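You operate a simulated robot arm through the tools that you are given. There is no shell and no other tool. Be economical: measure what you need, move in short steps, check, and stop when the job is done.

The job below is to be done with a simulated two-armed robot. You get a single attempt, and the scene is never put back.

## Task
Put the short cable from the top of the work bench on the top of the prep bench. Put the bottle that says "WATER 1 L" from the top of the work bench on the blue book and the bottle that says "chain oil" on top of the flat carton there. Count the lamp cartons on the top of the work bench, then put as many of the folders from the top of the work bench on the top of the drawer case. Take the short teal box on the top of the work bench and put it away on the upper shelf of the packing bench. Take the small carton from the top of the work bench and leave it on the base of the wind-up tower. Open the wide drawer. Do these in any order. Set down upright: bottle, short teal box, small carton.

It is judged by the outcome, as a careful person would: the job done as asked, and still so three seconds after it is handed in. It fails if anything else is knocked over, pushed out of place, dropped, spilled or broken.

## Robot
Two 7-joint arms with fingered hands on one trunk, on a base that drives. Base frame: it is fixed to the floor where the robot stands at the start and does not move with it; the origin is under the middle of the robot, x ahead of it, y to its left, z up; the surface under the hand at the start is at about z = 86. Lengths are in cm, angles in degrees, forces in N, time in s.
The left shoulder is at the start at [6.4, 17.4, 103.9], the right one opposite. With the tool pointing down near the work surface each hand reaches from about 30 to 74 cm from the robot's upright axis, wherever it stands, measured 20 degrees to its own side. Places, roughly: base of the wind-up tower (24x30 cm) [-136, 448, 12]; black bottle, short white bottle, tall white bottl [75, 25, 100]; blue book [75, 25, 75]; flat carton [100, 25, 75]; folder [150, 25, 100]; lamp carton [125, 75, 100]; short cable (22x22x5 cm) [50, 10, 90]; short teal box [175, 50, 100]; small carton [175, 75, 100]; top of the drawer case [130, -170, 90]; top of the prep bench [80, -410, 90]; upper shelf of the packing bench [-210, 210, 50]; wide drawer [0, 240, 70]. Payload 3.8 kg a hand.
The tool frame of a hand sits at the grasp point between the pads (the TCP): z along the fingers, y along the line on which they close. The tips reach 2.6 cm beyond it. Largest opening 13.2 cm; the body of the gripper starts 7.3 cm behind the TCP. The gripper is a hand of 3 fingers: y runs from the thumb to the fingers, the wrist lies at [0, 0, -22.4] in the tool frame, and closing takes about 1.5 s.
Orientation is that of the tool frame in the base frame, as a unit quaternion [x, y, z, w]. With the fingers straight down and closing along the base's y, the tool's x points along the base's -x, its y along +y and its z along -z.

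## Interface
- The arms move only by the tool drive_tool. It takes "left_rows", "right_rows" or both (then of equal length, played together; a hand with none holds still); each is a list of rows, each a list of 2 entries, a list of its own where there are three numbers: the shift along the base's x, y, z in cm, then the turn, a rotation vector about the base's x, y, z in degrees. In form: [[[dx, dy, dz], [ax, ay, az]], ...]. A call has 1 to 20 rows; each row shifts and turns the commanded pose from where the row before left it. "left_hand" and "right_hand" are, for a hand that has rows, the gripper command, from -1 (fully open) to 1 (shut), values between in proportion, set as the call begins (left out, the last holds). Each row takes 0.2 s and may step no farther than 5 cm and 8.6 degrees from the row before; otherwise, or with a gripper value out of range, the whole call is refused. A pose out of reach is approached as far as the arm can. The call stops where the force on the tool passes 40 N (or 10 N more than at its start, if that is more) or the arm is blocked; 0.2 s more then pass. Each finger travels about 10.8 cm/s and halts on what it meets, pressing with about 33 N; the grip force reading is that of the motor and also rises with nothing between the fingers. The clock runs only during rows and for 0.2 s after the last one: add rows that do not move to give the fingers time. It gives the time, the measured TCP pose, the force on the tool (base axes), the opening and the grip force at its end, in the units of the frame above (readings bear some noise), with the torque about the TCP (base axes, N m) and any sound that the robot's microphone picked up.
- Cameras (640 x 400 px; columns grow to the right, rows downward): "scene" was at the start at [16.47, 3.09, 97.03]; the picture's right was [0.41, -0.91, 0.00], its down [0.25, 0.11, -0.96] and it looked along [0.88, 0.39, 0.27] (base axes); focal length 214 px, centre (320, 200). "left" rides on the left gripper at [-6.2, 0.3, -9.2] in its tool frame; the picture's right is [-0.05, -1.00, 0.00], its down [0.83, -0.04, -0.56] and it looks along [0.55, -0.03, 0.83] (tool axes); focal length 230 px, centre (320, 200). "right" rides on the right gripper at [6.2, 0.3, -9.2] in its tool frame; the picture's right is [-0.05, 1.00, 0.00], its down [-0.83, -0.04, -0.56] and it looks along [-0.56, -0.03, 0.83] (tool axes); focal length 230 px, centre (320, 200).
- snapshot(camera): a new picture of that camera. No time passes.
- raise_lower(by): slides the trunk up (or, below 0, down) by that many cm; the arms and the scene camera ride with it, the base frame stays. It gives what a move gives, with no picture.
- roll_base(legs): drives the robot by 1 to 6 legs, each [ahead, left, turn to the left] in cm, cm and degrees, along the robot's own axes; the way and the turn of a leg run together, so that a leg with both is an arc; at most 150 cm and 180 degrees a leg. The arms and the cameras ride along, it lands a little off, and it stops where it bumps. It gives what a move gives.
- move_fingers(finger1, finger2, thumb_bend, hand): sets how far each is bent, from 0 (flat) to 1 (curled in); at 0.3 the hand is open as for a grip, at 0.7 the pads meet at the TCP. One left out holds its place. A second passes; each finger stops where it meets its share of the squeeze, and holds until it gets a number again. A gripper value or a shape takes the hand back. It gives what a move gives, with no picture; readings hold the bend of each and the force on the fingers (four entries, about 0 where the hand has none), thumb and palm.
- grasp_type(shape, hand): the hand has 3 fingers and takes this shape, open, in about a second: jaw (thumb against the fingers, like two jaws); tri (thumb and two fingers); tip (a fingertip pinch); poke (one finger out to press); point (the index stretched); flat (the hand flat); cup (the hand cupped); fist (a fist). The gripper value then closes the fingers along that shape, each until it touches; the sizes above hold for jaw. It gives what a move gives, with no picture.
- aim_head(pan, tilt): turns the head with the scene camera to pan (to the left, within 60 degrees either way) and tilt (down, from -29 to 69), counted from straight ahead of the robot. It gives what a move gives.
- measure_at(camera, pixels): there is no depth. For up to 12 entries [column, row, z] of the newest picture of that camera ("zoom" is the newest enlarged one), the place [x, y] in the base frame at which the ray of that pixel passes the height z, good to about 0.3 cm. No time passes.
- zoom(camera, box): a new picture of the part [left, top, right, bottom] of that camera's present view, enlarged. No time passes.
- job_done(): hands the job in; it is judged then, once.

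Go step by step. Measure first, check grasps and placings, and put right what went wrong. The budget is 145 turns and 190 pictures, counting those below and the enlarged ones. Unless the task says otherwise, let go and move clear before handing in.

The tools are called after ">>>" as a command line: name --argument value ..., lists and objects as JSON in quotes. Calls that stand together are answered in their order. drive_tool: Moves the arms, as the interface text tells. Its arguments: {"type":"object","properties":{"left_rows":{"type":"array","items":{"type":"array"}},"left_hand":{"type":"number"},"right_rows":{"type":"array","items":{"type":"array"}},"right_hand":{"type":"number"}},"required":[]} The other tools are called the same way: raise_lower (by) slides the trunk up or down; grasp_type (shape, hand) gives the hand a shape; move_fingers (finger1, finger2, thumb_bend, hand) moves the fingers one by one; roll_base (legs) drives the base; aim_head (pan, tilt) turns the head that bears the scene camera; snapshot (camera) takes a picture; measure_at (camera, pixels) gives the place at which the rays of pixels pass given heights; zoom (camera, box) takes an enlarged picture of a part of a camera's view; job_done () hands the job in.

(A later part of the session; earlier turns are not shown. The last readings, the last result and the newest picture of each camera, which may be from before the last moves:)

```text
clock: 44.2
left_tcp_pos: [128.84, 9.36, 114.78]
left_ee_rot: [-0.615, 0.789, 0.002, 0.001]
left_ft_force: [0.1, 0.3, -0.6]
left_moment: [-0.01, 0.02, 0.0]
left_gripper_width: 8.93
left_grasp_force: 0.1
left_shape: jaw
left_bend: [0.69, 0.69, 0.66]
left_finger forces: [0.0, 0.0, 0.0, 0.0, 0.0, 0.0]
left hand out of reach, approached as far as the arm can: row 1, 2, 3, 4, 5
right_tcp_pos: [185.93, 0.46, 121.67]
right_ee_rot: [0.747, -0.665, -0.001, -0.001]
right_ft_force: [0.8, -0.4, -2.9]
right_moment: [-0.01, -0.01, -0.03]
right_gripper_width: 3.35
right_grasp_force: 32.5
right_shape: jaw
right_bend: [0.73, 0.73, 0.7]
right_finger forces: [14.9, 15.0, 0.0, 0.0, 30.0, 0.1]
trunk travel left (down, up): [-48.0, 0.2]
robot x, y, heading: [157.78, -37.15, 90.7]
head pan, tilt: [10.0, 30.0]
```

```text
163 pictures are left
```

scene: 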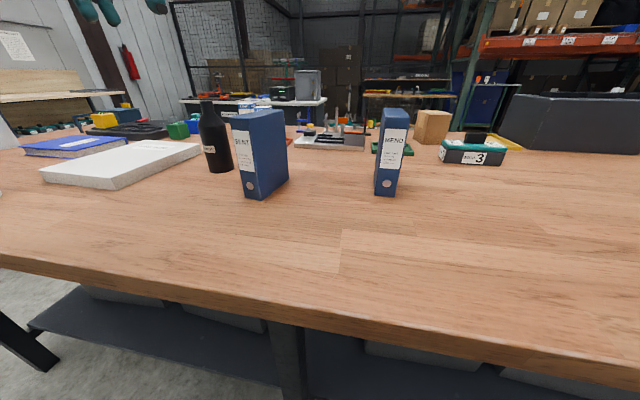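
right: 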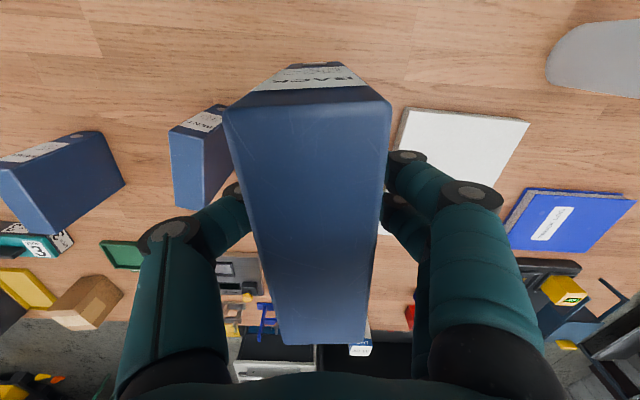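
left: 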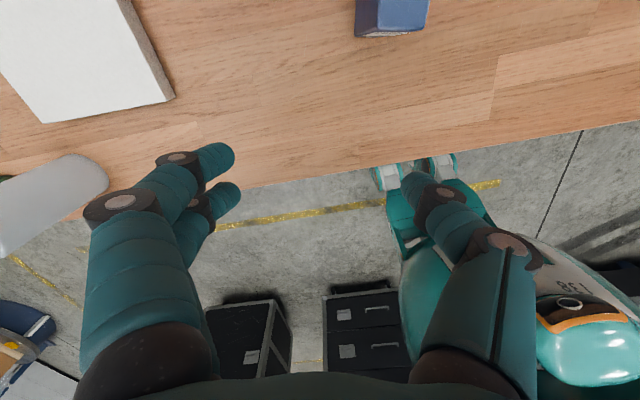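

The −15° yaw is what limits the left arm (reach failed from row 3, when the turn reached −15°). MEND at (380,150) stands square to the bench, so I'll take that one with the left hand instead: undo the yaw, raise, and roll right.

>>> drive_tool --left_rows '[[[0, -2, 1], [0, 0, 7.5]], [[0, -2, 1], [0, 0, 7.5]], [[0, -2, 1], [0, 0, 0]]]'

>>> roll_base --legs '[[0, -22, 0]]'

>>> zoom --camera "scene" --box '[180, 90, 400, 230]'

```text
clock: 45.0
left_tcp_pos: [128.87, 3.29, 117.78]
left_ee_rot: [0.713, -0.701, -0.001, 0.001]
left_ft_force: [-0.9, 0.2, 0.6]
left_moment: [0.02, 0.0, 0.01]
left_gripper_width: 8.93
left_grasp_force: 0.0
left_shape: jaw
left_bend: [0.69, 0.69, 0.66]
left_finger forces: [0.0, 0.0, 0.1, 0.0, 0.0, 0.1]
right_tcp_pos: [185.88, 0.62, 121.68]
right_ee_rot: [0.748, -0.664, -0.001, 0.0]
right_ft_force: [-0.2, -0.2, -2.3]
right_moment: [0.02, 0.01, -0.01]
right_gripper_width: 3.39
right_grasp_force: 32.8
right_shape: jaw
right_bend: [0.73, 0.73, 0.7]
right_finger forces: [14.8, 15.1, 0.1, 0.1, 30.0, 0.0]
trunk travel left (down, up): [-48.0, 0.2]
robot x, y, heading: [158.13, -36.76, 90.7]
head pan, tilt: [10.0, 30.0]
```

```text
clock: 47.5
left_tcp_pos: [150.88, 3.72, 117.77]
left_ee_rot: [0.713, -0.702, -0.001, -0.001]
left_ft_force: [0.9, 0.3, -0.1]
left_moment: [0.01, -0.06, 0.02]
left_gripper_width: 8.94
left_grasp_force: 0.0
left_shape: jaw
left_bend: [0.69, 0.69, 0.66]
left_finger forces: [0.1, 0.0, 0.0, 0.1, 0.1, 0.0]
right_tcp_pos: [207.99, 0.92, 121.73]
right_ee_rot: [0.748, -0.664, 0.0, -0.001]
right_ft_force: [0.2, 0.1, -1.8]
right_moment: [-0.03, 0.0, -0.04]
right_gripper_width: 3.38
right_grasp_force: 33.6
right_shape: jaw
right_bend: [0.73, 0.73, 0.7]
right_finger forces: [14.8, 15.1, 0.0, 0.1, 30.0, 0.0]
trunk travel left (down, up): [-48.0, 0.2]
robot x, y, heading: [180.04, -36.79, 91.2]
head pan, tilt: [10.0, 30.0]
```

```text
2.86 times, centred on (290, 160) of scene
```

zoom: 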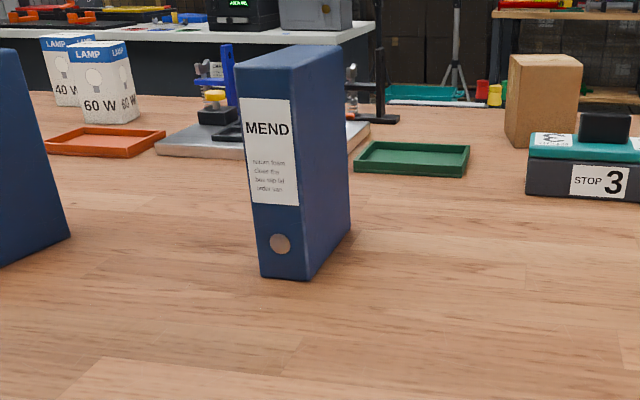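

MEND is in clear view. Measuring its base corners and other nearby items.

>>> measure_at --camera "zoom" --pixels '[[261, 275, 86], [308, 281, 86], [351, 230, 86], [308, 68, 101], [238, 70, 101], [344, 45, 101], [507, 140, 86], [572, 148, 86], [526, 190, 86]]'

>>> drive_tool --left_rows '[[[1.2, 3.5, -0.4], [0, 0, 0]], [[1.2, 3.5, -0.4], [0, 0, 0]], [[1.2, 3.5, -0.4], [0, 0, 0]], [[1.2, 3.5, -0.4], [0, 0, 0]], [[1.2, 3.5, -0.4], [0, 0, 0]], [[1.2, 3.5, -0.4], [0, 0, 0]]]'

>>> snapshot --camera "left"

```text
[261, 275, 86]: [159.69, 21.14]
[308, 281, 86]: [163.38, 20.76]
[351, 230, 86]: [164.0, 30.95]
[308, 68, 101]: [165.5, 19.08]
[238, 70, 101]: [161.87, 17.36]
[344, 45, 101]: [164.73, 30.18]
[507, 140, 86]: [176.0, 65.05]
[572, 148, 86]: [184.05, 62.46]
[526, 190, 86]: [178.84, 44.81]
```

```text
clock: 49.0
left_tcp_pos: [151.56, 8.89, 116.89]
left_ee_rot: [0.713, -0.701, -0.001, -0.001]
left_ft_force: [0.0, 0.7, 0.2]
left_moment: [0.02, -0.01, 0.01]
left_gripper_width: 8.91
left_grasp_force: 0.1
left_shape: jaw
left_bend: [0.69, 0.69, 0.66]
left_finger forces: [0.1, 0.1, 0.1, 0.0, 0.0, 0.0]
left hand out of reach, approached as far as the arm can: row 2, 3, 4, 5, 6
right_tcp_pos: [207.91, 0.97, 121.73]
right_ee_rot: [0.748, -0.663, -0.001, 0.0]
right_ft_force: [-0.1, -1.0, -3.2]
right_moment: [-0.02, -0.02, 0.02]
right_gripper_width: 3.36
right_grasp_force: 32.7
right_shape: jaw
right_bend: [0.73, 0.73, 0.7]
right_finger forces: [15.0, 15.1, 0.1, 0.0, 30.0, 0.0]
trunk travel left (down, up): [-48.0, 0.2]
robot x, y, heading: [180.16, -37.12, 90.9]
head pan, tilt: [10.0, 30.0]
```

```text
161 pictures are left
```

left: 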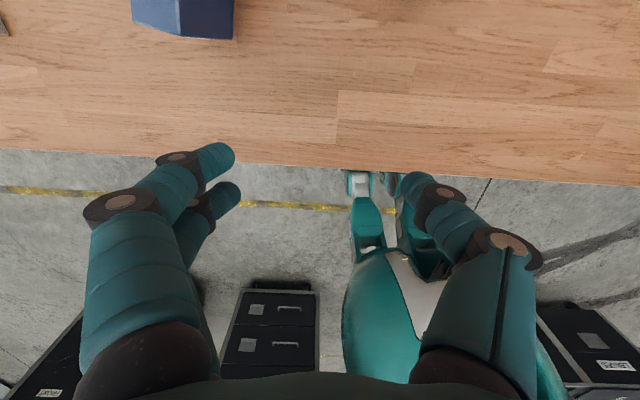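

Still out of reach at only 46 cm ahead: the left wrist seems twisted 180° from the right one's mirror pose (its camera faces back). I'll turn the left hand about vertical to unwind it, watching for reach messages.

>>> drive_tool --left_rows '[[[0, -3, 0], [0, 0, 8.5]], [[0, -3, 0], [0, 0, 8.5]], [[0, -3, 0], [0, 0, 8.5]], [[0, 0, 0], [0, 0, 8.5]], [[0, 0, 0], [0, 0, 8.5]], [[0, 0, 0], [0, 0, 8.5]], [[0, 0, 0], [0, 0, 8.5]], [[0, 0, 0], [0, 0, 8.5]]]'

```text
clock: 50.8
left_tcp_pos: [151.51, -0.28, 117.09]
left_ee_rot: [0.983, -0.181, 0.0, -0.001]
left_ft_force: [-0.2, 0.4, -0.4]
left_moment: [0.0, -0.01, 0.0]
left_gripper_width: 8.92
left_grasp_force: 0.1
left_shape: jaw
left_bend: [0.69, 0.69, 0.66]
left_finger forces: [0.0, 0.0, 0.0, 0.0, 0.0, 0.1]
right_tcp_pos: [207.83, 0.95, 121.73]
right_ee_rot: [0.749, -0.663, 0.0, -0.001]
right_ft_force: [0.9, -0.9, -1.8]
right_moment: [-0.01, 0.0, 0.03]
right_gripper_width: 3.38
right_grasp_force: 33.3
right_shape: jaw
right_bend: [0.73, 0.73, 0.7]
right_finger forces: [14.9, 15.1, 0.1, 0.0, 30.0, 0.0]
trunk travel left (down, up): [-48.0, 0.2]
robot x, y, heading: [180.16, -36.85, 90.7]
head pan, tilt: [10.0, 30.0]
```

Positive turning is accepted. Continuing to the 180° turn.

>>> drive_tool --left_rows '[[[0, 0, 0], [0, 0, 8.6]], [[0, 0, 0], [0, 0, 8.6]], [[0, 0, 0], [0, 0, 8.6]], [[0, 0, 0], [0, 0, 8.6]], [[0, 0, 0], [0, 0, 8.6]], [[0, 0, 0], [0, 0, 8.6]], [[0, 0, 0], [0, 0, 8.6]], [[0, 0, 0], [0, 0, 8.6]], [[0, 0, 0], [0, 0, 8.6]], [[0, 0, 0], [0, 0, 8.6]], [[0, 0, 0], [0, 0, 8.6]], [[0, 0, 0], [0, 0, 8.6]], [[0, 0, 0], [0, 0, 8.6]]]'

>>> drive_tool --left_rows '[[[1.2, 4, -0.4], [0, 0, 0]], [[1.2, 4, -0.4], [0, 0, 0]], [[1.2, 4, -0.4], [0, 0, 0]], [[1.2, 4, -0.4], [0, 0, 0]], [[1.2, 4, -0.4], [0, 0, 0]], [[2, 3.5, -0.4], [0, 0, 0]], [[2, 3, -0.4], [0, 0, 0]]]'

>>> snapshot --camera "left"

```text
clock: 53.5
left_tcp_pos: [151.55, -0.23, 117.14]
left_ee_rot: [0.701, 0.713, -0.001, 0.001]
left_ft_force: [-0.5, -0.7, -0.1]
left_moment: [-0.01, -0.02, -0.01]
left_gripper_width: 8.92
left_grasp_force: 0.1
left_shape: jaw
left_bend: [0.69, 0.69, 0.66]
left_finger forces: [0.1, 0.0, 0.0, 0.0, 0.1, 0.0]
right_tcp_pos: [208.11, 0.97, 121.68]
right_ee_rot: [0.749, -0.663, -0.001, -0.001]
right_ft_force: [0.0, 0.1, -2.1]
right_moment: [-0.02, 0.02, 0.04]
right_gripper_width: 3.37
right_grasp_force: 33.0
right_shape: jaw
right_bend: [0.73, 0.73, 0.7]
right_finger forces: [14.9, 15.1, 0.1, 0.0, 29.9, 0.1]
trunk travel left (down, up): [-48.0, 0.2]
robot x, y, heading: [180.26, -36.79, 90.9]
head pan, tilt: [10.0, 30.0]
```

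```text
clock: 55.1
left_tcp_pos: [151.73, 9.0, 115.96]
left_ee_rot: [0.703, 0.711, -0.001, 0.0]
left_ft_force: [0.3, 0.5, -0.5]
left_moment: [0.01, 0.02, -0.01]
left_gripper_width: 8.92
left_grasp_force: 0.0
left_shape: jaw
left_bend: [0.69, 0.69, 0.66]
left_finger forces: [0.0, 0.1, 0.0, 0.0, 0.0, 0.1]
left hand out of reach, approached as far as the arm can: row 2, 3, 4, 5, 6, 7
right_tcp_pos: [207.85, 0.96, 121.79]
right_ee_rot: [0.749, -0.663, 0.0, 0.0]
right_ft_force: [-0.3, 0.2, -1.9]
right_moment: [-0.02, 0.01, -0.01]
right_gripper_width: 3.37
right_grasp_force: 33.2
right_shape: jaw
right_bend: [0.73, 0.73, 0.7]
right_finger forces: [15.0, 15.1, 0.0, 0.1, 29.9, 0.1]
trunk travel left (down, up): [-48.0, 0.2]
robot x, y, heading: [180.14, -36.78, 91.2]
head pan, tilt: [10.0, 30.0]
```

```text
160 pictures are left
```

left: 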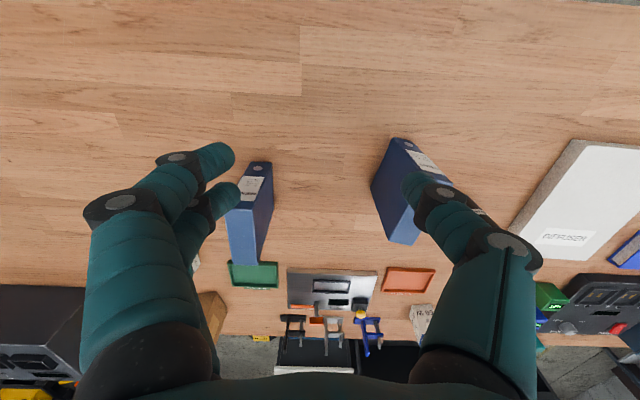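

The left camera now looks forward nicely (MEND at (250,210), SENT at (405,190)), but the arm still stops 46 cm ahead. I'll test a sideways and lower route: retreat, shift right, go down to z≈107, then forward.

>>> drive_tool --left_rows '[[[4, -3, -3], [0, 0, 0]], [[4, -3, -3], [0, 0, 0]], [[2, 0, -2], [0, 0, 0]], [[0, 2, -1], [0, 0, 0]], [[0, 4, 0], [0, 0, 0]], [[0, 4, 0], [0, 0, 0]], [[0, 4, 0], [0, 0, 0]]]'

```text
refused: row 1 steps farther than a row can; nothing moved
```

>>> drive_tool --left_rows '[[[3, -2.5, -2.5], [0, 0, 0]], [[3, -2.5, -2.5], [0, 0, 0]], [[2, 0, -2], [0, 0, 0]], [[2, 0, -2], [0, 0, 0]], [[0, 4, 0], [0, 0, 0]], [[0, 4, 0], [0, 0, 0]], [[0, 4, 0], [0, 0, 0]]]'

```text
clock: 56.8
left_tcp_pos: [155.74, 6.82, 110.03]
left_ee_rot: [0.703, 0.711, 0.0, 0.0]
left_ft_force: [-0.1, -0.1, 0.1]
left_moment: [-0.01, 0.03, 0.0]
left_gripper_width: 8.88
left_grasp_force: 0.2
left_shape: jaw
left_bend: [0.69, 0.69, 0.66]
left_finger forces: [0.0, 0.0, 0.0, 0.1, 0.1, 0.0]
left hand out of reach, approached as far as the arm can: row 3, 4, 5, 6, 7
right_tcp_pos: [207.94, 0.92, 121.8]
right_ee_rot: [0.748, -0.664, -0.001, -0.001]
right_ft_force: [-0.4, -0.2, -2.3]
right_moment: [0.02, -0.02, -0.01]
right_gripper_width: 3.39
right_grasp_force: 33.1
right_shape: jaw
right_bend: [0.73, 0.73, 0.7]
right_finger forces: [14.8, 15.1, 0.0, 0.0, 30.1, 0.1]
trunk travel left (down, up): [-48.0, 0.2]
robot x, y, heading: [180.04, -36.86, 90.7]
head pan, tilt: [10.0, 30.0]
```

The arm moves only a little to the right or forward, as if near a joint limit. I'll probe: go outward-left and forward.

>>> drive_tool --left_rows '[[[-4, -2, 1], [0, 0, 0]], [[-4, 0, 0], [0, 0, 0]], [[-4, 1, 0], [0, 0, 0]], [[-2, 4, 0], [0, 0, 0]], [[0, 4, 0], [0, 0, 0]]]'

>>> aim_head --pan 45 --tilt 0

>>> snapshot --camera "scene"

```text
clock: 58.0
left_tcp_pos: [141.19, 13.5, 110.63]
left_ee_rot: [0.702, 0.712, -0.003, 0.001]
left_ft_force: [1.9, 0.6, 3.0]
left_moment: [-0.07, 0.14, 0.01]
left_gripper_width: 8.89
left_grasp_force: 0.1
left_shape: jaw
left_bend: [0.69, 0.69, 0.66]
left_finger forces: [0.0, 0.0, 0.0, 0.1, 0.0, 0.0]
left hand out of reach, approached as far as the arm can: row 5
right_tcp_pos: [207.67, 1.33, 121.67]
right_ee_rot: [0.749, -0.663, 0.002, 0.0]
right_ft_force: [-0.5, 0.6, -1.9]
right_moment: [-0.02, -0.05, 0.0]
right_gripper_width: 3.37
right_grasp_force: 33.1
right_shape: jaw
right_bend: [0.73, 0.73, 0.7]
right_finger forces: [15.0, 15.2, 0.0, 0.0, 29.9, 0.0]
trunk travel left (down, up): [-48.0, 0.2]
robot x, y, heading: [180.03, -36.74, 90.7]
head pan, tilt: [10.0, 30.0]
```

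```text
clock: 59.0
left_tcp_pos: [141.12, 13.28, 110.59]
left_ee_rot: [0.701, 0.713, -0.006, -0.001]
left_ft_force: [-0.5, -0.2, 0.0]
left_moment: [-0.03, -0.01, -0.01]
left_gripper_width: 8.91
left_grasp_force: 0.0
left_shape: jaw
left_bend: [0.69, 0.69, 0.66]
left_finger forces: [0.0, 0.0, 0.1, 0.0, 0.1, 0.0]
right_tcp_pos: [207.95, 0.98, 121.69]
right_ee_rot: [0.748, -0.663, 0.0, -0.001]
right_ft_force: [0.0, 0.6, -3.0]
right_moment: [0.01, 0.0, 0.02]
right_gripper_width: 3.36
right_grasp_force: 33.1
right_shape: jaw
right_bend: [0.73, 0.73, 0.7]
right_finger forces: [14.9, 15.1, 0.0, 0.0, 30.0, 0.0]
trunk travel left (down, up): [-48.0, 0.2]
robot x, y, heading: [180.15, -37.03, 91.0]
head pan, tilt: [45.0, 0.0]
```

```text
159 pictures are left
```

scene: 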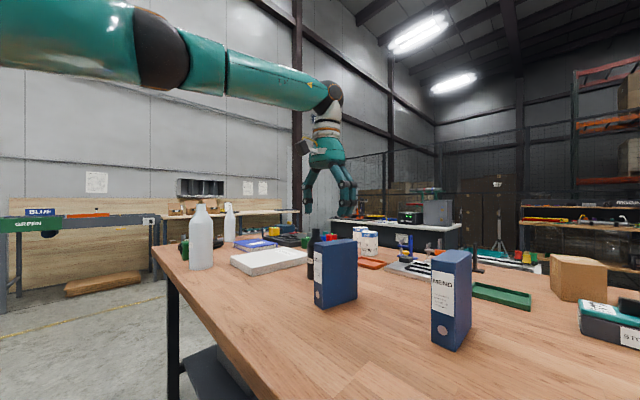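

The left elbow is folded out to the left (150,50), so the arm can't extend. I'll pull the hand back, swing it inward in front of the chest to re-pose the elbow, then go forward.

>>> drive_tool --left_rows '[[[0, -4, 1], [0, 0, 0]], [[0, -4, 1], [0, 0, 0]], [[0, -4, 1], [0, 0, 0]], [[0, -4, 0], [0, 0, 0]], [[4, -2, 0], [0, 0, 0]], [[4, 0, 0], [0, 0, 0]], [[4, 0, 0], [0, 0, 0]], [[4, 0, 0], [0, 0, 0]], [[4, 0, 0], [0, 0, 0]], [[4, 0, 0], [0, 0, 0]], [[4, 0, 0], [0, 0, 0]]]'

>>> drive_tool --left_rows '[[[0, 4, 0], [0, 0, 0]], [[0, 4, 0], [0, 0, 0]], [[0, 4, 0], [0, 0, 0]], [[0, 4, 0], [0, 0, 0]]]'

>>> snapshot --camera "scene"

```text
clock: 61.4
left_tcp_pos: [164.5, -4.75, 114.19]
left_ee_rot: [0.702, 0.712, 0.001, -0.001]
left_ft_force: [0.6, -0.5, -0.1]
left_moment: [0.02, -0.01, -0.02]
left_gripper_width: 8.92
left_grasp_force: 0.1
left_shape: jaw
left_bend: [0.69, 0.69, 0.66]
left_finger forces: [0.0, 0.0, 0.0, 0.1, 0.0, 0.0]
left hand out of reach, approached as far as the arm can: row 10, 11
right_tcp_pos: [207.9, 0.84, 121.63]
right_ee_rot: [0.749, -0.663, -0.001, -0.001]
right_ft_force: [-0.6, -0.4, -2.6]
right_moment: [0.0, 0.02, -0.02]
right_gripper_width: 3.35
right_grasp_force: 33.1
right_shape: jaw
right_bend: [0.73, 0.73, 0.7]
right_finger forces: [14.9, 15.1, 0.0, 0.0, 29.9, 0.0]
trunk travel left (down, up): [-48.0, 0.2]
robot x, y, heading: [179.85, -36.4, 90.9]
head pan, tilt: [45.0, 0.0]
```

```text
clock: 62.4
left_tcp_pos: [160.94, 1.1, 113.95]
left_ee_rot: [0.702, 0.712, -0.001, 0.0]
left_ft_force: [0.1, -0.1, -0.5]
left_moment: [0.01, -0.01, 0.02]
left_gripper_width: 8.93
left_grasp_force: 0.1
left_shape: jaw
left_bend: [0.69, 0.69, 0.66]
left_finger forces: [0.0, 0.2, 0.1, 0.1, 0.0, 0.0]
left hand out of reach, approached as far as the arm can: row 1, 2, 3, 4
right_tcp_pos: [207.88, 0.94, 121.74]
right_ee_rot: [0.749, -0.663, -0.001, 0.0]
right_ft_force: [0.5, 0.8, -2.3]
right_moment: [-0.01, -0.03, 0.0]
right_gripper_width: 3.36
right_grasp_force: 33.2
right_shape: jaw
right_bend: [0.73, 0.73, 0.7]
right_finger forces: [14.9, 15.1, 0.0, 0.1, 29.9, 0.0]
trunk travel left (down, up): [-48.0, 0.2]
robot x, y, heading: [180.01, -36.89, 90.9]
head pan, tilt: [45.0, 0.0]
```

```text
158 pictures are left
```

scene: 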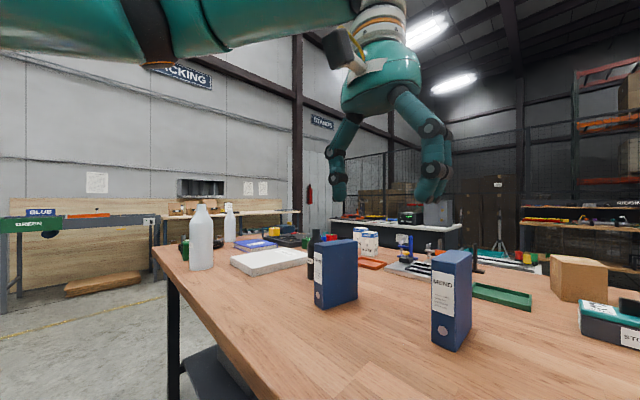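

The left arm's reach boundary here is a posture limit, so I'll deliver BACK with the right hand now. Back off, turn around toward the drawer case, and look.

>>> roll_base --legs '[[-45, 0, 0], [0, 0, -180]]'

>>> drive_tool --left_rows '[[[0, 0, -4], [0, 0, 0]], [[0, 0, -4], [0, 0, 0]], [[0, 0, -4], [0, 0, 0]], [[0, 0, -4], [0, 0, 0]], [[0, 0, -4], [0, 0, 0]], [[0, 0, -4], [0, 0, 0]]]'

>>> drive_tool --left_rows '[[[0, -4, 0], [0, 0, 0]], [[0, -4, 0], [0, 0, 0]], [[0, -4, 0], [0, 0, 0]], [[0, -4, 0], [0, 0, 0]], [[0, -4, 0], [0, 0, 0]]]'

>>> aim_head --pan -20 --tilt 25

>>> snapshot --camera "scene"

```text
clock: 72.5
left_tcp_pos: [198.78, -119.78, 113.74]
left_ee_rot: [-0.7, 0.714, 0.001, 0.0]
left_ft_force: [-0.6, 0.2, 0.2]
left_moment: [-0.02, -0.06, 0.0]
left_gripper_width: 8.91
left_grasp_force: 0.2
left_shape: jaw
left_bend: [0.69, 0.69, 0.66]
left_finger forces: [0.0, 0.0, 0.1, 0.1, 0.1, 0.0]
right_tcp_pos: [151.84, -117.96, 121.72]
right_ee_rot: [0.676, 0.737, -0.001, 0.001]
right_ft_force: [0.5, 0.3, -2.8]
right_moment: [0.01, -0.02, 0.04]
right_gripper_width: 3.35
right_grasp_force: 33.0
right_shape: jaw
right_bend: [0.73, 0.73, 0.7]
right_finger forces: [14.7, 14.9, 0.1, 0.1, 29.5, 0.0]
trunk travel left (down, up): [-48.0, 0.2]
robot x, y, heading: [180.94, -81.24, -91.0]
head pan, tilt: [45.0, 0.0]
```

```text
clock: 73.9
left_tcp_pos: [202.49, -116.58, 92.64]
left_ee_rot: [-0.701, 0.713, 0.0, -0.002]
left_ft_force: [-0.4, 0.9, -0.2]
left_moment: [-0.01, 0.02, 0.02]
left_gripper_width: 8.9
left_grasp_force: 0.0
left_shape: jaw
left_bend: [0.69, 0.69, 0.66]
left_finger forces: [0.0, 0.1, 0.1, 0.1, 0.0, 0.1]
left hand out of reach, approached as far as the arm can: row 3, 4, 5, 6
right_tcp_pos: [151.76, -118.08, 121.66]
right_ee_rot: [0.677, 0.736, 0.0, 0.001]
right_ft_force: [-0.2, 0.8, -2.4]
right_moment: [-0.01, -0.02, -0.01]
right_gripper_width: 3.34
right_grasp_force: 32.9
right_shape: jaw
right_bend: [0.73, 0.73, 0.7]
right_finger forces: [14.7, 14.9, 0.0, 0.0, 29.5, 0.0]
trunk travel left (down, up): [-48.0, 0.2]
robot x, y, heading: [180.72, -80.77, -91.1]
head pan, tilt: [45.0, 0.0]
```

```text
clock: 75.1
left_tcp_pos: [210.02, -127.79, 98.09]
left_ee_rot: [-0.7, 0.715, 0.0, -0.002]
left_ft_force: [-0.3, 0.5, -0.7]
left_moment: [0.04, 0.0, 0.0]
left_gripper_width: 8.92
left_grasp_force: 0.1
left_shape: jaw
left_bend: [0.69, 0.69, 0.66]
left_finger forces: [0.0, 0.0, 0.1, 0.0, 0.0, 0.0]
left hand out of reach, approached as far as the arm can: row 1, 2, 3, 4, 5
right_tcp_pos: [151.78, -118.08, 121.68]
right_ee_rot: [0.677, 0.736, -0.001, 0.0]
right_ft_force: [0.1, 0.1, -1.9]
right_moment: [0.03, 0.01, 0.02]
right_gripper_width: 3.35
right_grasp_force: 33.0
right_shape: jaw
right_bend: [0.73, 0.73, 0.7]
right_finger forces: [14.7, 14.9, 0.1, 0.0, 29.5, 0.0]
trunk travel left (down, up): [-48.0, 0.2]
robot x, y, heading: [180.98, -80.82, -91.0]
head pan, tilt: [45.0, 0.0]
```

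```text
clock: 76.5
left_tcp_pos: [209.91, -127.76, 97.96]
left_ee_rot: [-0.7, 0.714, 0.0, -0.001]
left_ft_force: [0.5, -0.8, 0.2]
left_moment: [0.02, -0.01, 0.01]
left_gripper_width: 8.91
left_grasp_force: 0.1
left_shape: jaw
left_bend: [0.69, 0.69, 0.66]
left_finger forces: [0.1, 0.1, 0.0, 0.0, 0.0, 0.0]
right_tcp_pos: [151.79, -118.04, 121.74]
right_ee_rot: [0.676, 0.737, -0.001, 0.001]
right_ft_force: [-0.1, 0.1, -1.8]
right_moment: [0.04, 0.01, 0.01]
right_gripper_width: 3.37
right_grasp_force: 32.9
right_shape: jaw
right_bend: [0.73, 0.73, 0.7]
right_finger forces: [14.8, 14.9, 0.0, 0.0, 29.5, 0.0]
trunk travel left (down, up): [-48.0, 0.2]
robot x, y, heading: [181.19, -81.27, -90.9]
head pan, tilt: [-20.0, 25.0]
```

```text
157 pictures are left
```

scene: 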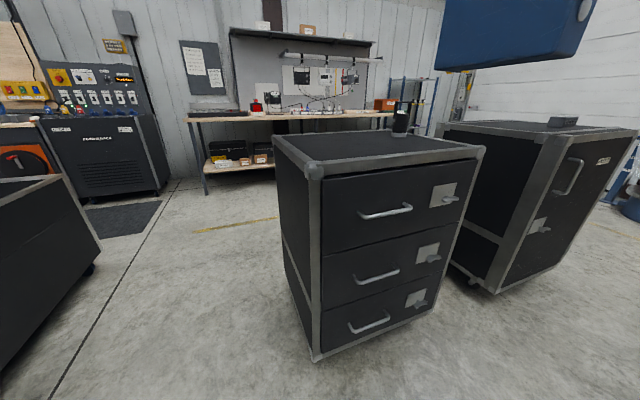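

The drawer case top spans (275,137)–(485,152), with a small black item near its back right corner at (400,120). Measuring its top at candidate heights.

>>> measure_at --camera "scene" --pixels '[[315, 358, 4], [318, 172, 86], [318, 172, 90], [318, 172, 80], [485, 150, 86], [275, 137, 86], [420, 132, 86], [400, 134, 86]]'

>>> zoom --camera "scene" --box '[260, 90, 500, 240]'

```text
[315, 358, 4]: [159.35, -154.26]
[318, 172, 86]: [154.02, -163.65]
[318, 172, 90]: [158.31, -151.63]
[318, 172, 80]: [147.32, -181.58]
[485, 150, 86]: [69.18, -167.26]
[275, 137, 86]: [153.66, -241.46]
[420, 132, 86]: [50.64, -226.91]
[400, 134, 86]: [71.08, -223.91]
```

```text
2.67 times, centred on (380, 165) of scene
```

zoom: 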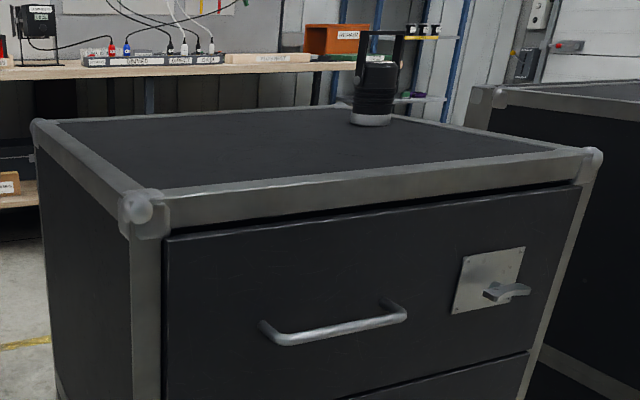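

>>> measure_at --camera "scene" --pixels '[[485, 150, 89.5], [318, 172, 89.5], [275, 137, 89.5], [420, 132, 89.5], [400, 136, 89.5], [360, 150, 89.5]]'

>>> drive_tool --right_rows '[[[0, -4.5, 0], [0, 0, -3]], [[0, -4.5, 0], [0, 0, -3]]]'

>>> snapshot --camera "right"

```text
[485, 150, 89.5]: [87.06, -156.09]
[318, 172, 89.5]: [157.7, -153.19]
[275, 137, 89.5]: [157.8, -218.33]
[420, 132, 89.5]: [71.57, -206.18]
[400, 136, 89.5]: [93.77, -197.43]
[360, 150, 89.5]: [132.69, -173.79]
```

```text
clock: 77.0
left_tcp_pos: [210.1, -127.88, 97.95]
left_ee_rot: [-0.7, 0.714, 0.0, -0.001]
left_ft_force: [-0.1, 0.1, 0.1]
left_moment: [0.07, -0.02, 0.0]
left_gripper_width: 8.92
left_grasp_force: 0.0
left_shape: jaw
left_bend: [0.69, 0.69, 0.66]
left_finger forces: [0.1, 0.0, 0.0, 0.1, 0.0, 0.1]
right_tcp_pos: [151.87, -127.19, 121.62]
right_ee_rot: [0.714, 0.7, 0.0, 0.0]
right_ft_force: [0.5, 0.3, -2.5]
right_moment: [0.02, 0.03, -0.02]
right_gripper_width: 3.34
right_grasp_force: 33.2
right_shape: jaw
right_bend: [0.73, 0.73, 0.7]
right_finger forces: [14.7, 14.9, 0.0, 0.0, 29.7, 0.0]
trunk travel left (down, up): [-48.0, 0.2]
robot x, y, heading: [180.73, -81.39, -91.0]
head pan, tilt: [-20.0, 25.0]
```

```text
155 pictures are left
```

right: 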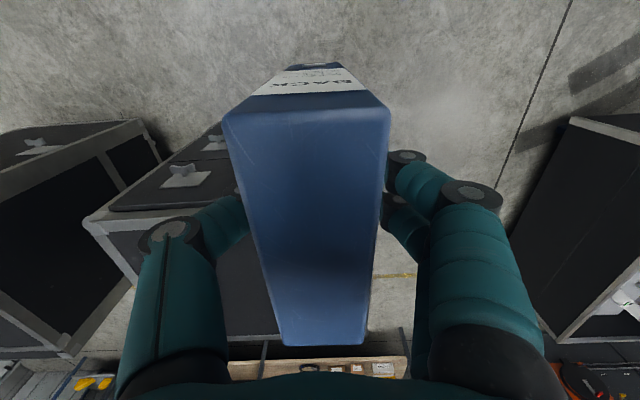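

The case top is about z 89.5, spanning x≈100–158, y≈−154…−210. I'll roll closer, then move over it.

>>> roll_base --legs '[[30, -12, 0]]'

>>> drive_tool --right_rows '[[[0, -4, 0], [0, 0, 0]], [[0, -4, 0], [0, 0, 0]], [[0, -4, -1], [0, 0, 0]], [[0, -3, -2], [0, 0, 0]], [[0, 0, -3], [0, 0, 0]]]'

>>> snapshot --camera "right"

>>> aim_head --pan -25 --tilt 35

>>> snapshot --camera "scene"

```text
clock: 79.2
left_tcp_pos: [197.77, -156.74, 98.0]
left_ee_rot: [-0.702, 0.713, 0.0, -0.002]
left_ft_force: [0.1, 0.0, 0.1]
left_moment: [0.0, 0.01, -0.02]
left_gripper_width: 8.93
left_grasp_force: 0.1
left_shape: jaw
left_bend: [0.69, 0.69, 0.66]
left_finger forces: [0.1, 0.0, 0.1, 0.0, 0.0, 0.0]
right_tcp_pos: [139.4, -156.2, 121.89]
right_ee_rot: [0.712, 0.702, -0.001, 0.0]
right_ft_force: [-0.2, 0.0, -1.8]
right_moment: [0.04, -0.03, 0.0]
right_gripper_width: 3.34
right_grasp_force: 32.9
right_shape: jaw
right_bend: [0.73, 0.73, 0.7]
right_finger forces: [14.7, 15.0, 0.0, 0.0, 29.5, 0.0]
trunk travel left (down, up): [-48.0, 0.2]
robot x, y, heading: [168.45, -110.59, -90.6]
head pan, tilt: [-20.0, 25.0]
```

```text
clock: 80.4
left_tcp_pos: [197.65, -156.75, 97.98]
left_ee_rot: [-0.702, 0.713, 0.0, -0.001]
left_ft_force: [-1.4, -0.7, -0.5]
left_moment: [-0.01, -0.03, -0.03]
left_gripper_width: 8.94
left_grasp_force: 0.0
left_shape: jaw
left_bend: [0.69, 0.69, 0.66]
left_finger forces: [0.0, 0.0, 0.1, 0.0, 0.1, 0.1]
right_tcp_pos: [139.04, -171.35, 115.64]
right_ee_rot: [0.712, 0.702, 0.0, 0.0]
right_ft_force: [-0.6, -0.1, -1.3]
right_moment: [0.0, -0.04, 0.03]
right_gripper_width: 3.3
right_grasp_force: 32.6
right_shape: jaw
right_bend: [0.73, 0.73, 0.7]
right_finger forces: [15.0, 15.3, 0.0, 0.1, 30.3, 0.0]
trunk travel left (down, up): [-48.0, 0.2]
robot x, y, heading: [168.39, -110.27, -90.9]
head pan, tilt: [-20.0, 25.0]
```

```text
154 pictures are left
```

right: 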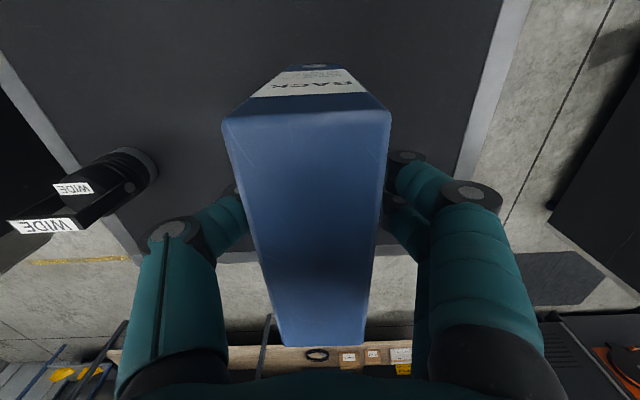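

```text
clock: 81.1
left_tcp_pos: [197.84, -156.67, 98.02]
left_ee_rot: [-0.702, 0.712, 0.0, -0.001]
left_ft_force: [0.1, 0.2, -0.3]
left_moment: [0.0, 0.0, 0.0]
left_gripper_width: 8.93
left_grasp_force: 0.1
left_shape: jaw
left_bend: [0.69, 0.69, 0.66]
left_finger forces: [0.0, 0.0, 0.0, 0.1, 0.1, 0.0]
right_tcp_pos: [139.42, -171.25, 115.75]
right_ee_rot: [0.712, 0.702, -0.001, 0.0]
right_ft_force: [0.7, 0.4, -1.6]
right_moment: [0.0, -0.02, 0.0]
right_gripper_width: 3.33
right_grasp_force: 33.0
right_shape: jaw
right_bend: [0.73, 0.73, 0.7]
right_finger forces: [15.0, 15.3, 0.0, 0.0, 30.2, 0.0]
trunk travel left (down, up): [-48.0, 0.2]
robot x, y, heading: [168.44, -110.21, -90.7]
head pan, tilt: [-25.0, 35.0]
```

```text
153 pictures are left
```

scene: 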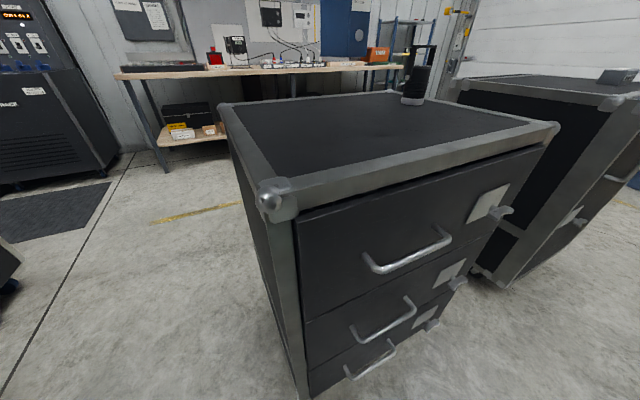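

BACK is over the middle of the case top, clear of the rims. I'll lower it until contact.

>>> drive_tool --right_rows '[[[0, 0, -4], [0, 0, 0]], [[0, 0, -4], [0, 0, 0]], [[0, 0, -4], [0, 0, 0]], [[0, 0, -1.5], [0, 0, 0]], [[0, 0, -0.7], [0, 0, 0]], [[0, 0, -0.5], [0, 0, 0]], [[0, 0, -0.4], [0, 0, 0]]]'

```text
clock: 82.2
left_tcp_pos: [197.89, -156.59, 98.22]
left_ee_rot: [-0.701, 0.713, 0.0, -0.003]
left_ft_force: [0.3, -0.1, 0.3]
left_moment: [-0.01, 0.03, -0.02]
left_gripper_width: 8.93
left_grasp_force: 0.0
left_shape: jaw
left_bend: [0.69, 0.69, 0.66]
left_finger forces: [0.1, 0.1, 0.0, 0.0, 0.0, 0.1]
right_tcp_pos: [139.39, -171.36, 103.83]
right_ee_rot: [0.711, 0.703, -0.011, 0.012]
right_ft_force: [-2.0, 6.1, 30.0]
right_moment: [0.13, 0.12, -0.08]
right_gripper_width: 3.61
right_grasp_force: 33.0
right_shape: jaw
right_bend: [0.74, 0.74, 0.71]
right_finger forces: [18.4, 16.9, 0.0, 0.0, 36.7, 0.0]
trunk travel left (down, up): [-48.0, 0.2]
robot x, y, heading: [168.53, -110.09, -90.9]
head pan, tilt: [-25.0, 35.0]
stopped in row 5 (right hand): the force on the tool passed its limit at 44 N (the readings are from after the stop); the commanded pose is now the measured one
```

Contact at z≈103.8 (30 N). I'll back off slightly to relieve and look before releasing.

>>> drive_tool --right_rows '[[[0, 0, 0.4], [0, 0, 0]], [[0, 0, 0], [0, 0, 0]]]'

>>> snapshot --camera "scene"

>>> aim_head --pan -30 --tilt 20

>>> snapshot --camera "scene"

```text
clock: 82.8
left_tcp_pos: [197.85, -156.65, 98.25]
left_ee_rot: [-0.701, 0.713, 0.0, -0.004]
left_ft_force: [-0.6, 0.0, 0.2]
left_moment: [0.0, 0.0, 0.0]
left_gripper_width: 8.93
left_grasp_force: 0.0
left_shape: jaw
left_bend: [0.69, 0.69, 0.66]
left_finger forces: [0.0, 0.1, 0.0, 0.0, 0.1, 0.0]
right_tcp_pos: [139.48, -171.31, 103.65]
right_ee_rot: [0.712, 0.702, -0.01, 0.01]
right_ft_force: [-3.7, 1.9, 32.1]
right_moment: [0.1, 0.19, -0.03]
right_gripper_width: 3.65
right_grasp_force: 32.4
right_shape: jaw
right_bend: [0.74, 0.74, 0.71]
right_finger forces: [18.1, 16.9, 0.0, 0.0, 38.4, 0.0]
trunk travel left (down, up): [-48.0, 0.2]
robot x, y, heading: [168.34, -110.53, -90.7]
head pan, tilt: [-25.0, 35.0]
```

```text
152 pictures are left
```

scene: 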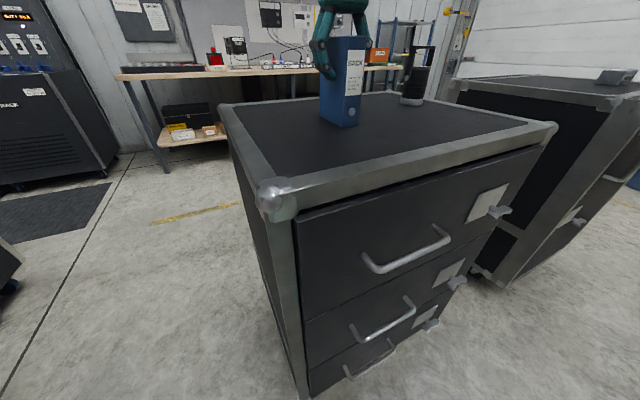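

```text
clock: 83.6
left_tcp_pos: [197.72, -156.47, 98.11]
left_ee_rot: [-0.701, 0.713, -0.001, -0.003]
left_ft_force: [-0.1, 0.5, -0.1]
left_moment: [-0.03, 0.0, 0.01]
left_gripper_width: 8.89
left_grasp_force: 0.1
left_shape: jaw
left_bend: [0.69, 0.69, 0.66]
left_finger forces: [0.0, 0.0, 0.0, 0.0, 0.0, 0.0]
right_tcp_pos: [139.36, -171.45, 103.77]
right_ee_rot: [0.711, 0.703, -0.009, 0.009]
right_ft_force: [-5.2, 1.1, 33.8]
right_moment: [0.06, 0.23, 0.02]
right_gripper_width: 3.62
right_grasp_force: 33.1
right_shape: jaw
right_bend: [0.75, 0.74, 0.71]
right_finger forces: [17.8, 16.8, 0.0, 0.1, 40.0, 0.0]
trunk travel left (down, up): [-48.0, 0.2]
robot x, y, heading: [168.54, -110.48, -91.0]
head pan, tilt: [-30.0, 20.0]
```

```text
151 pictures are left
```

scene: 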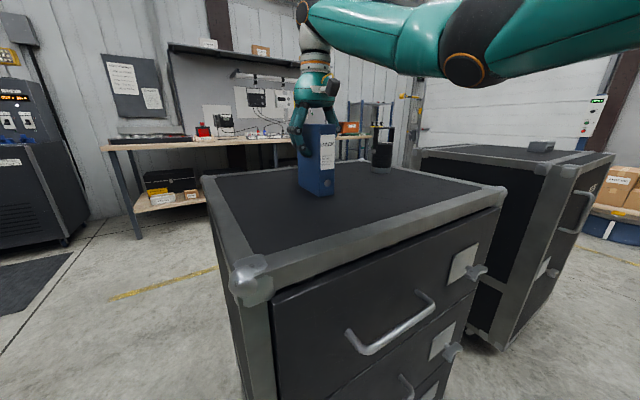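

The folder stands on the top; still pressing 33 N, so I'll ease up another bit.

>>> drive_tool --right_rows '[[[0, 0, 0.5], [0, 0, 0]], [[0, 0, 0.3], [0, 0, 0]], [[0, 0, 0], [0, 0, 0]]]'

```text
clock: 84.4
left_tcp_pos: [197.83, -156.73, 97.91]
left_ee_rot: [-0.702, 0.712, 0.0, 0.0]
left_ft_force: [-0.1, -0.3, -0.2]
left_moment: [0.01, 0.0, 0.02]
left_gripper_width: 8.91
left_grasp_force: 0.1
left_shape: jaw
left_bend: [0.69, 0.69, 0.66]
left_finger forces: [0.0, 0.0, 0.0, 0.0, 0.0, 0.0]
right_tcp_pos: [139.51, -171.3, 103.85]
right_ee_rot: [0.711, 0.703, -0.005, 0.007]
right_ft_force: [-0.7, 2.6, 7.5]
right_moment: [0.07, 0.05, -0.02]
right_gripper_width: 3.64
right_grasp_force: 32.6
right_shape: jaw
right_bend: [0.74, 0.74, 0.71]
right_finger forces: [16.8, 16.6, 0.0, 0.0, 34.3, 0.0]
trunk travel left (down, up): [-48.0, 0.2]
robot x, y, heading: [168.19, -110.4, -90.9]
head pan, tilt: [-30.0, 20.0]
```

Force is down to 7 N; releasing gently (partial opening) and lifting straight up.

>>> drive_tool --right_rows '[[[0, 0, 0.1], [0, 0, 0]], [[0, 0, 0], [0, 0, 0]], [[0, 0, 0], [0, 0, 0]], [[0, 0, 0], [0, 0, 0]]]' --right_hand -0.35

>>> drive_tool --right_rows '[[[0, 0, 2], [0, 0, 0]], [[0, 0, 4], [0, 0, 0]], [[0, 0, 4], [0, 0, 0]], [[0, 4, 3], [0, 0, 0]], [[0, 4, 2], [0, 0, 0]], [[0, 4, 0], [0, 0, 0]], [[0, 4, 0], [0, 0, 0]], [[0, 4, 0], [0, 0, 0]]]'

>>> snapshot --camera "scene"

```text
clock: 85.4
left_tcp_pos: [197.8, -156.76, 98.1]
left_ee_rot: [-0.702, 0.712, 0.0, -0.002]
left_ft_force: [0.0, 0.1, 0.6]
left_moment: [-0.02, -0.01, -0.01]
left_gripper_width: 8.92
left_grasp_force: 0.0
left_shape: jaw
left_bend: [0.69, 0.69, 0.66]
left_finger forces: [0.0, 0.1, 0.1, 0.0, 0.0, 0.0]
right_tcp_pos: [139.3, -171.48, 104.17]
right_ee_rot: [0.711, 0.703, -0.007, 0.007]
right_ft_force: [-0.4, -0.2, 0.0]
right_moment: [-0.02, -0.02, 0.0]
right_gripper_width: 8.87
right_grasp_force: 0.1
right_shape: jaw
right_bend: [0.69, 0.69, 0.66]
right_finger forces: [0.1, 0.0, 0.0, 0.1, 0.0, 0.0]
trunk travel left (down, up): [-48.0, 0.2]
robot x, y, heading: [168.49, -110.0, -91.0]
head pan, tilt: [-30.0, 20.0]
```

```text
clock: 87.2
left_tcp_pos: [197.81, -156.66, 98.11]
left_ee_rot: [-0.702, 0.713, -0.001, -0.002]
left_ft_force: [0.2, 0.0, -0.3]
left_moment: [0.03, -0.01, -0.03]
left_gripper_width: 8.93
left_grasp_force: 0.0
left_shape: jaw
left_bend: [0.69, 0.69, 0.66]
left_finger forces: [0.0, 0.0, 0.1, 0.0, 0.0, 0.1]
right_tcp_pos: [139.02, -151.51, 119.31]
right_ee_rot: [0.712, 0.703, -0.006, 0.008]
right_ft_force: [0.0, -0.7, 0.1]
right_moment: [-0.01, 0.0, 0.01]
right_gripper_width: 8.91
right_grasp_force: 0.0
right_shape: jaw
right_bend: [0.69, 0.69, 0.66]
right_finger forces: [0.1, 0.1, 0.0, 0.0, 0.0, 0.0]
trunk travel left (down, up): [-48.0, 0.2]
robot x, y, heading: [168.87, -110.1, -91.0]
head pan, tilt: [-30.0, 20.0]
```

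```text
150 pictures are left
```

scene: 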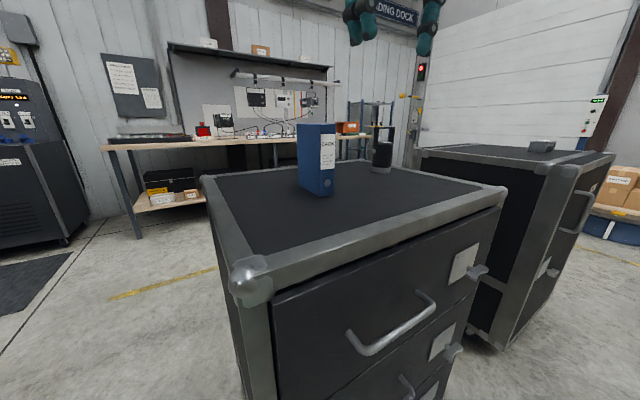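

BACK stands well on the case (315,160). Next I'll raise the left hand out of the way, go back to the bench, and position the right hand for MEND.

>>> drive_tool --left_rows '[[[0, 2, 4], [0, 0, 0]], [[0, 2, 4], [0, 0, 0]], [[0, 2, 4], [0, 0, 0]], [[0, 2, 4], [0, 0, 0]], [[0, 2, 4], [0, 0, 0]], [[0, 2, 4], [0, 0, 0]]]'

>>> roll_base --legs '[[-37, 0, 0], [0, 0, 180], [0, 27, 0], [36, 0, 0]]'

>>> snapshot --camera "right"

```text
clock: 88.6
left_tcp_pos: [197.58, -144.63, 122.03]
left_ee_rot: [-0.702, 0.713, 0.0, -0.001]
left_ft_force: [-0.7, 1.0, 0.5]
left_moment: [-0.01, 0.02, -0.01]
left_gripper_width: 8.91
left_grasp_force: 0.1
left_shape: jaw
left_bend: [0.69, 0.69, 0.66]
left_finger forces: [0.0, 0.1, 0.0, 0.1, 0.0, 0.0]
right_tcp_pos: [139.09, -151.6, 119.38]
right_ee_rot: [0.712, 0.702, -0.007, 0.008]
right_ft_force: [-0.6, 0.3, 0.0]
right_moment: [-0.01, 0.02, 0.0]
right_gripper_width: 8.9
right_grasp_force: 0.1
right_shape: jaw
right_bend: [0.69, 0.69, 0.66]
right_finger forces: [0.0, 0.0, 0.0, 0.0, 0.1, 0.0]
trunk travel left (down, up): [-48.0, 0.2]
robot x, y, heading: [168.42, -110.25, -90.8]
head pan, tilt: [-30.0, 20.0]
```

```text
clock: 102.8
left_tcp_pos: [110.48, -5.6, 122.03]
left_ee_rot: [0.696, 0.718, 0.001, 0.0]
left_ft_force: [-0.8, 0.0, -0.4]
left_moment: [0.03, 0.02, -0.01]
left_gripper_width: 8.92
left_grasp_force: 0.1
left_shape: jaw
left_bend: [0.69, 0.69, 0.66]
left_finger forces: [0.0, 0.1, 0.0, 0.1, 0.0, 0.0]
right_tcp_pos: [168.78, 4.04, 119.33]
right_ee_rot: [0.718, -0.696, -0.008, -0.007]
right_ft_force: [-0.5, -0.2, 0.3]
right_moment: [-0.02, 0.0, -0.03]
right_gripper_width: 8.9
right_grasp_force: 0.1
right_shape: jaw
right_bend: [0.69, 0.69, 0.66]
right_finger forces: [0.0, 0.0, 0.1, 0.0, 0.0, 0.1]
trunk travel left (down, up): [-48.0, 0.2]
robot x, y, heading: [141.26, -38.65, 91.9]
head pan, tilt: [-30.0, 20.0]
```

```text
149 pictures are left
```

right: 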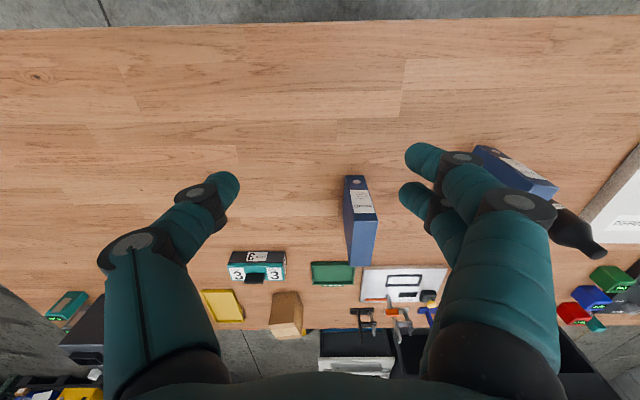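

MEND at (360,220) is just ahead-left of the right hand. Zoom to measure its top.

>>> zoom --camera "right" --box '[310, 160, 410, 280]'

>>> zoom --camera "right" --box '[20, 220, 340, 380]'

```text
3.33 times, centred on (360, 220) of right
```

zoom: 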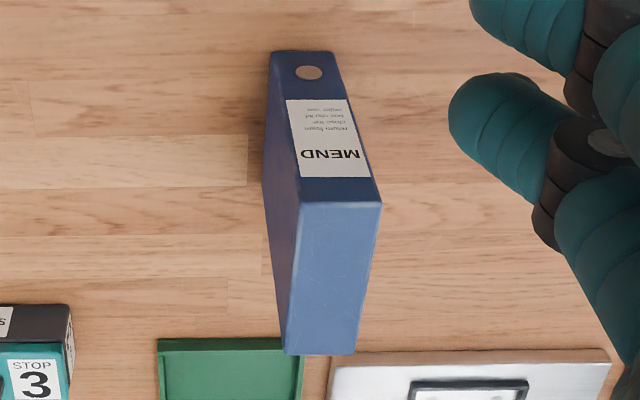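

```text
2.00 times, centred on (180, 300) of right
```

zoom: 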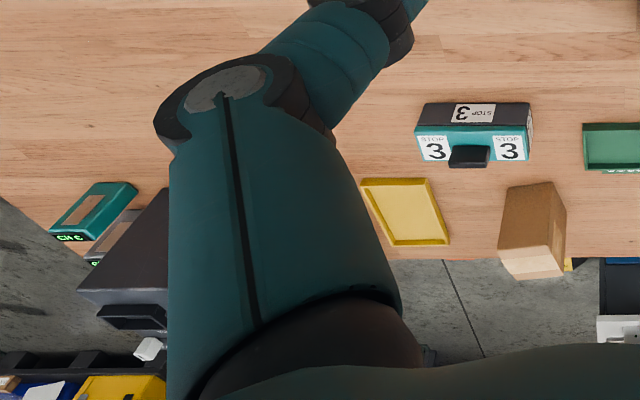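

>>> measure_at --camera "right" --pixels '[[354, 220.9, 101], [378.3, 220.9, 101], [349.5, 266, 101], [370.5, 266.5, 101]]'

>>> drive_tool --right_rows '[[[-1.7, 4, -1], [0, 0, 0]], [[-1.7, 4, -1], [0, 0, 0]], [[-1.7, 4, -1], [0, 0, 0]], [[-1.7, 4, -1], [0, 0, 0]], [[0, 4, 0], [0, 0, 0]]]'

>>> snapshot --camera "right"

```text
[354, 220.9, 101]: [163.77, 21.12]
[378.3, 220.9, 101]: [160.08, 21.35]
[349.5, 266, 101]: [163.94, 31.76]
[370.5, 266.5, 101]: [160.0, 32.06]
```

```text
clock: 104.0
left_tcp_pos: [110.52, -5.61, 122.0]
left_ee_rot: [0.696, 0.718, 0.002, 0.0]
left_ft_force: [0.2, 1.0, 0.9]
left_moment: [0.02, -0.01, 0.0]
left_gripper_width: 8.91
left_grasp_force: 0.1
left_shape: jaw
left_bend: [0.69, 0.69, 0.66]
left_finger forces: [0.0, 0.0, 0.0, 0.0, 0.0, 0.0]
right_tcp_pos: [161.74, 24.19, 115.24]
right_ee_rot: [0.72, -0.694, -0.007, -0.009]
right_ft_force: [-0.7, -0.1, 0.0]
right_moment: [-0.02, -0.05, 0.01]
right_gripper_width: 8.89
right_grasp_force: 0.0
right_shape: jaw
right_bend: [0.69, 0.69, 0.66]
right_finger forces: [0.0, 0.1, 0.0, 0.1, 0.0, 0.1]
trunk travel left (down, up): [-48.0, 0.2]
robot x, y, heading: [141.16, -38.96, 91.7]
head pan, tilt: [-30.0, 20.0]
```

```text
146 pictures are left
```

right: 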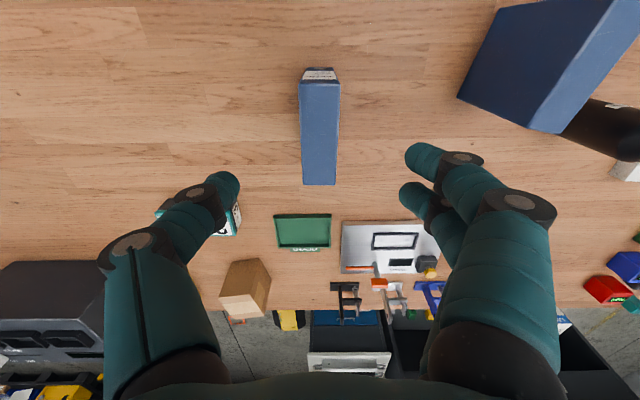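

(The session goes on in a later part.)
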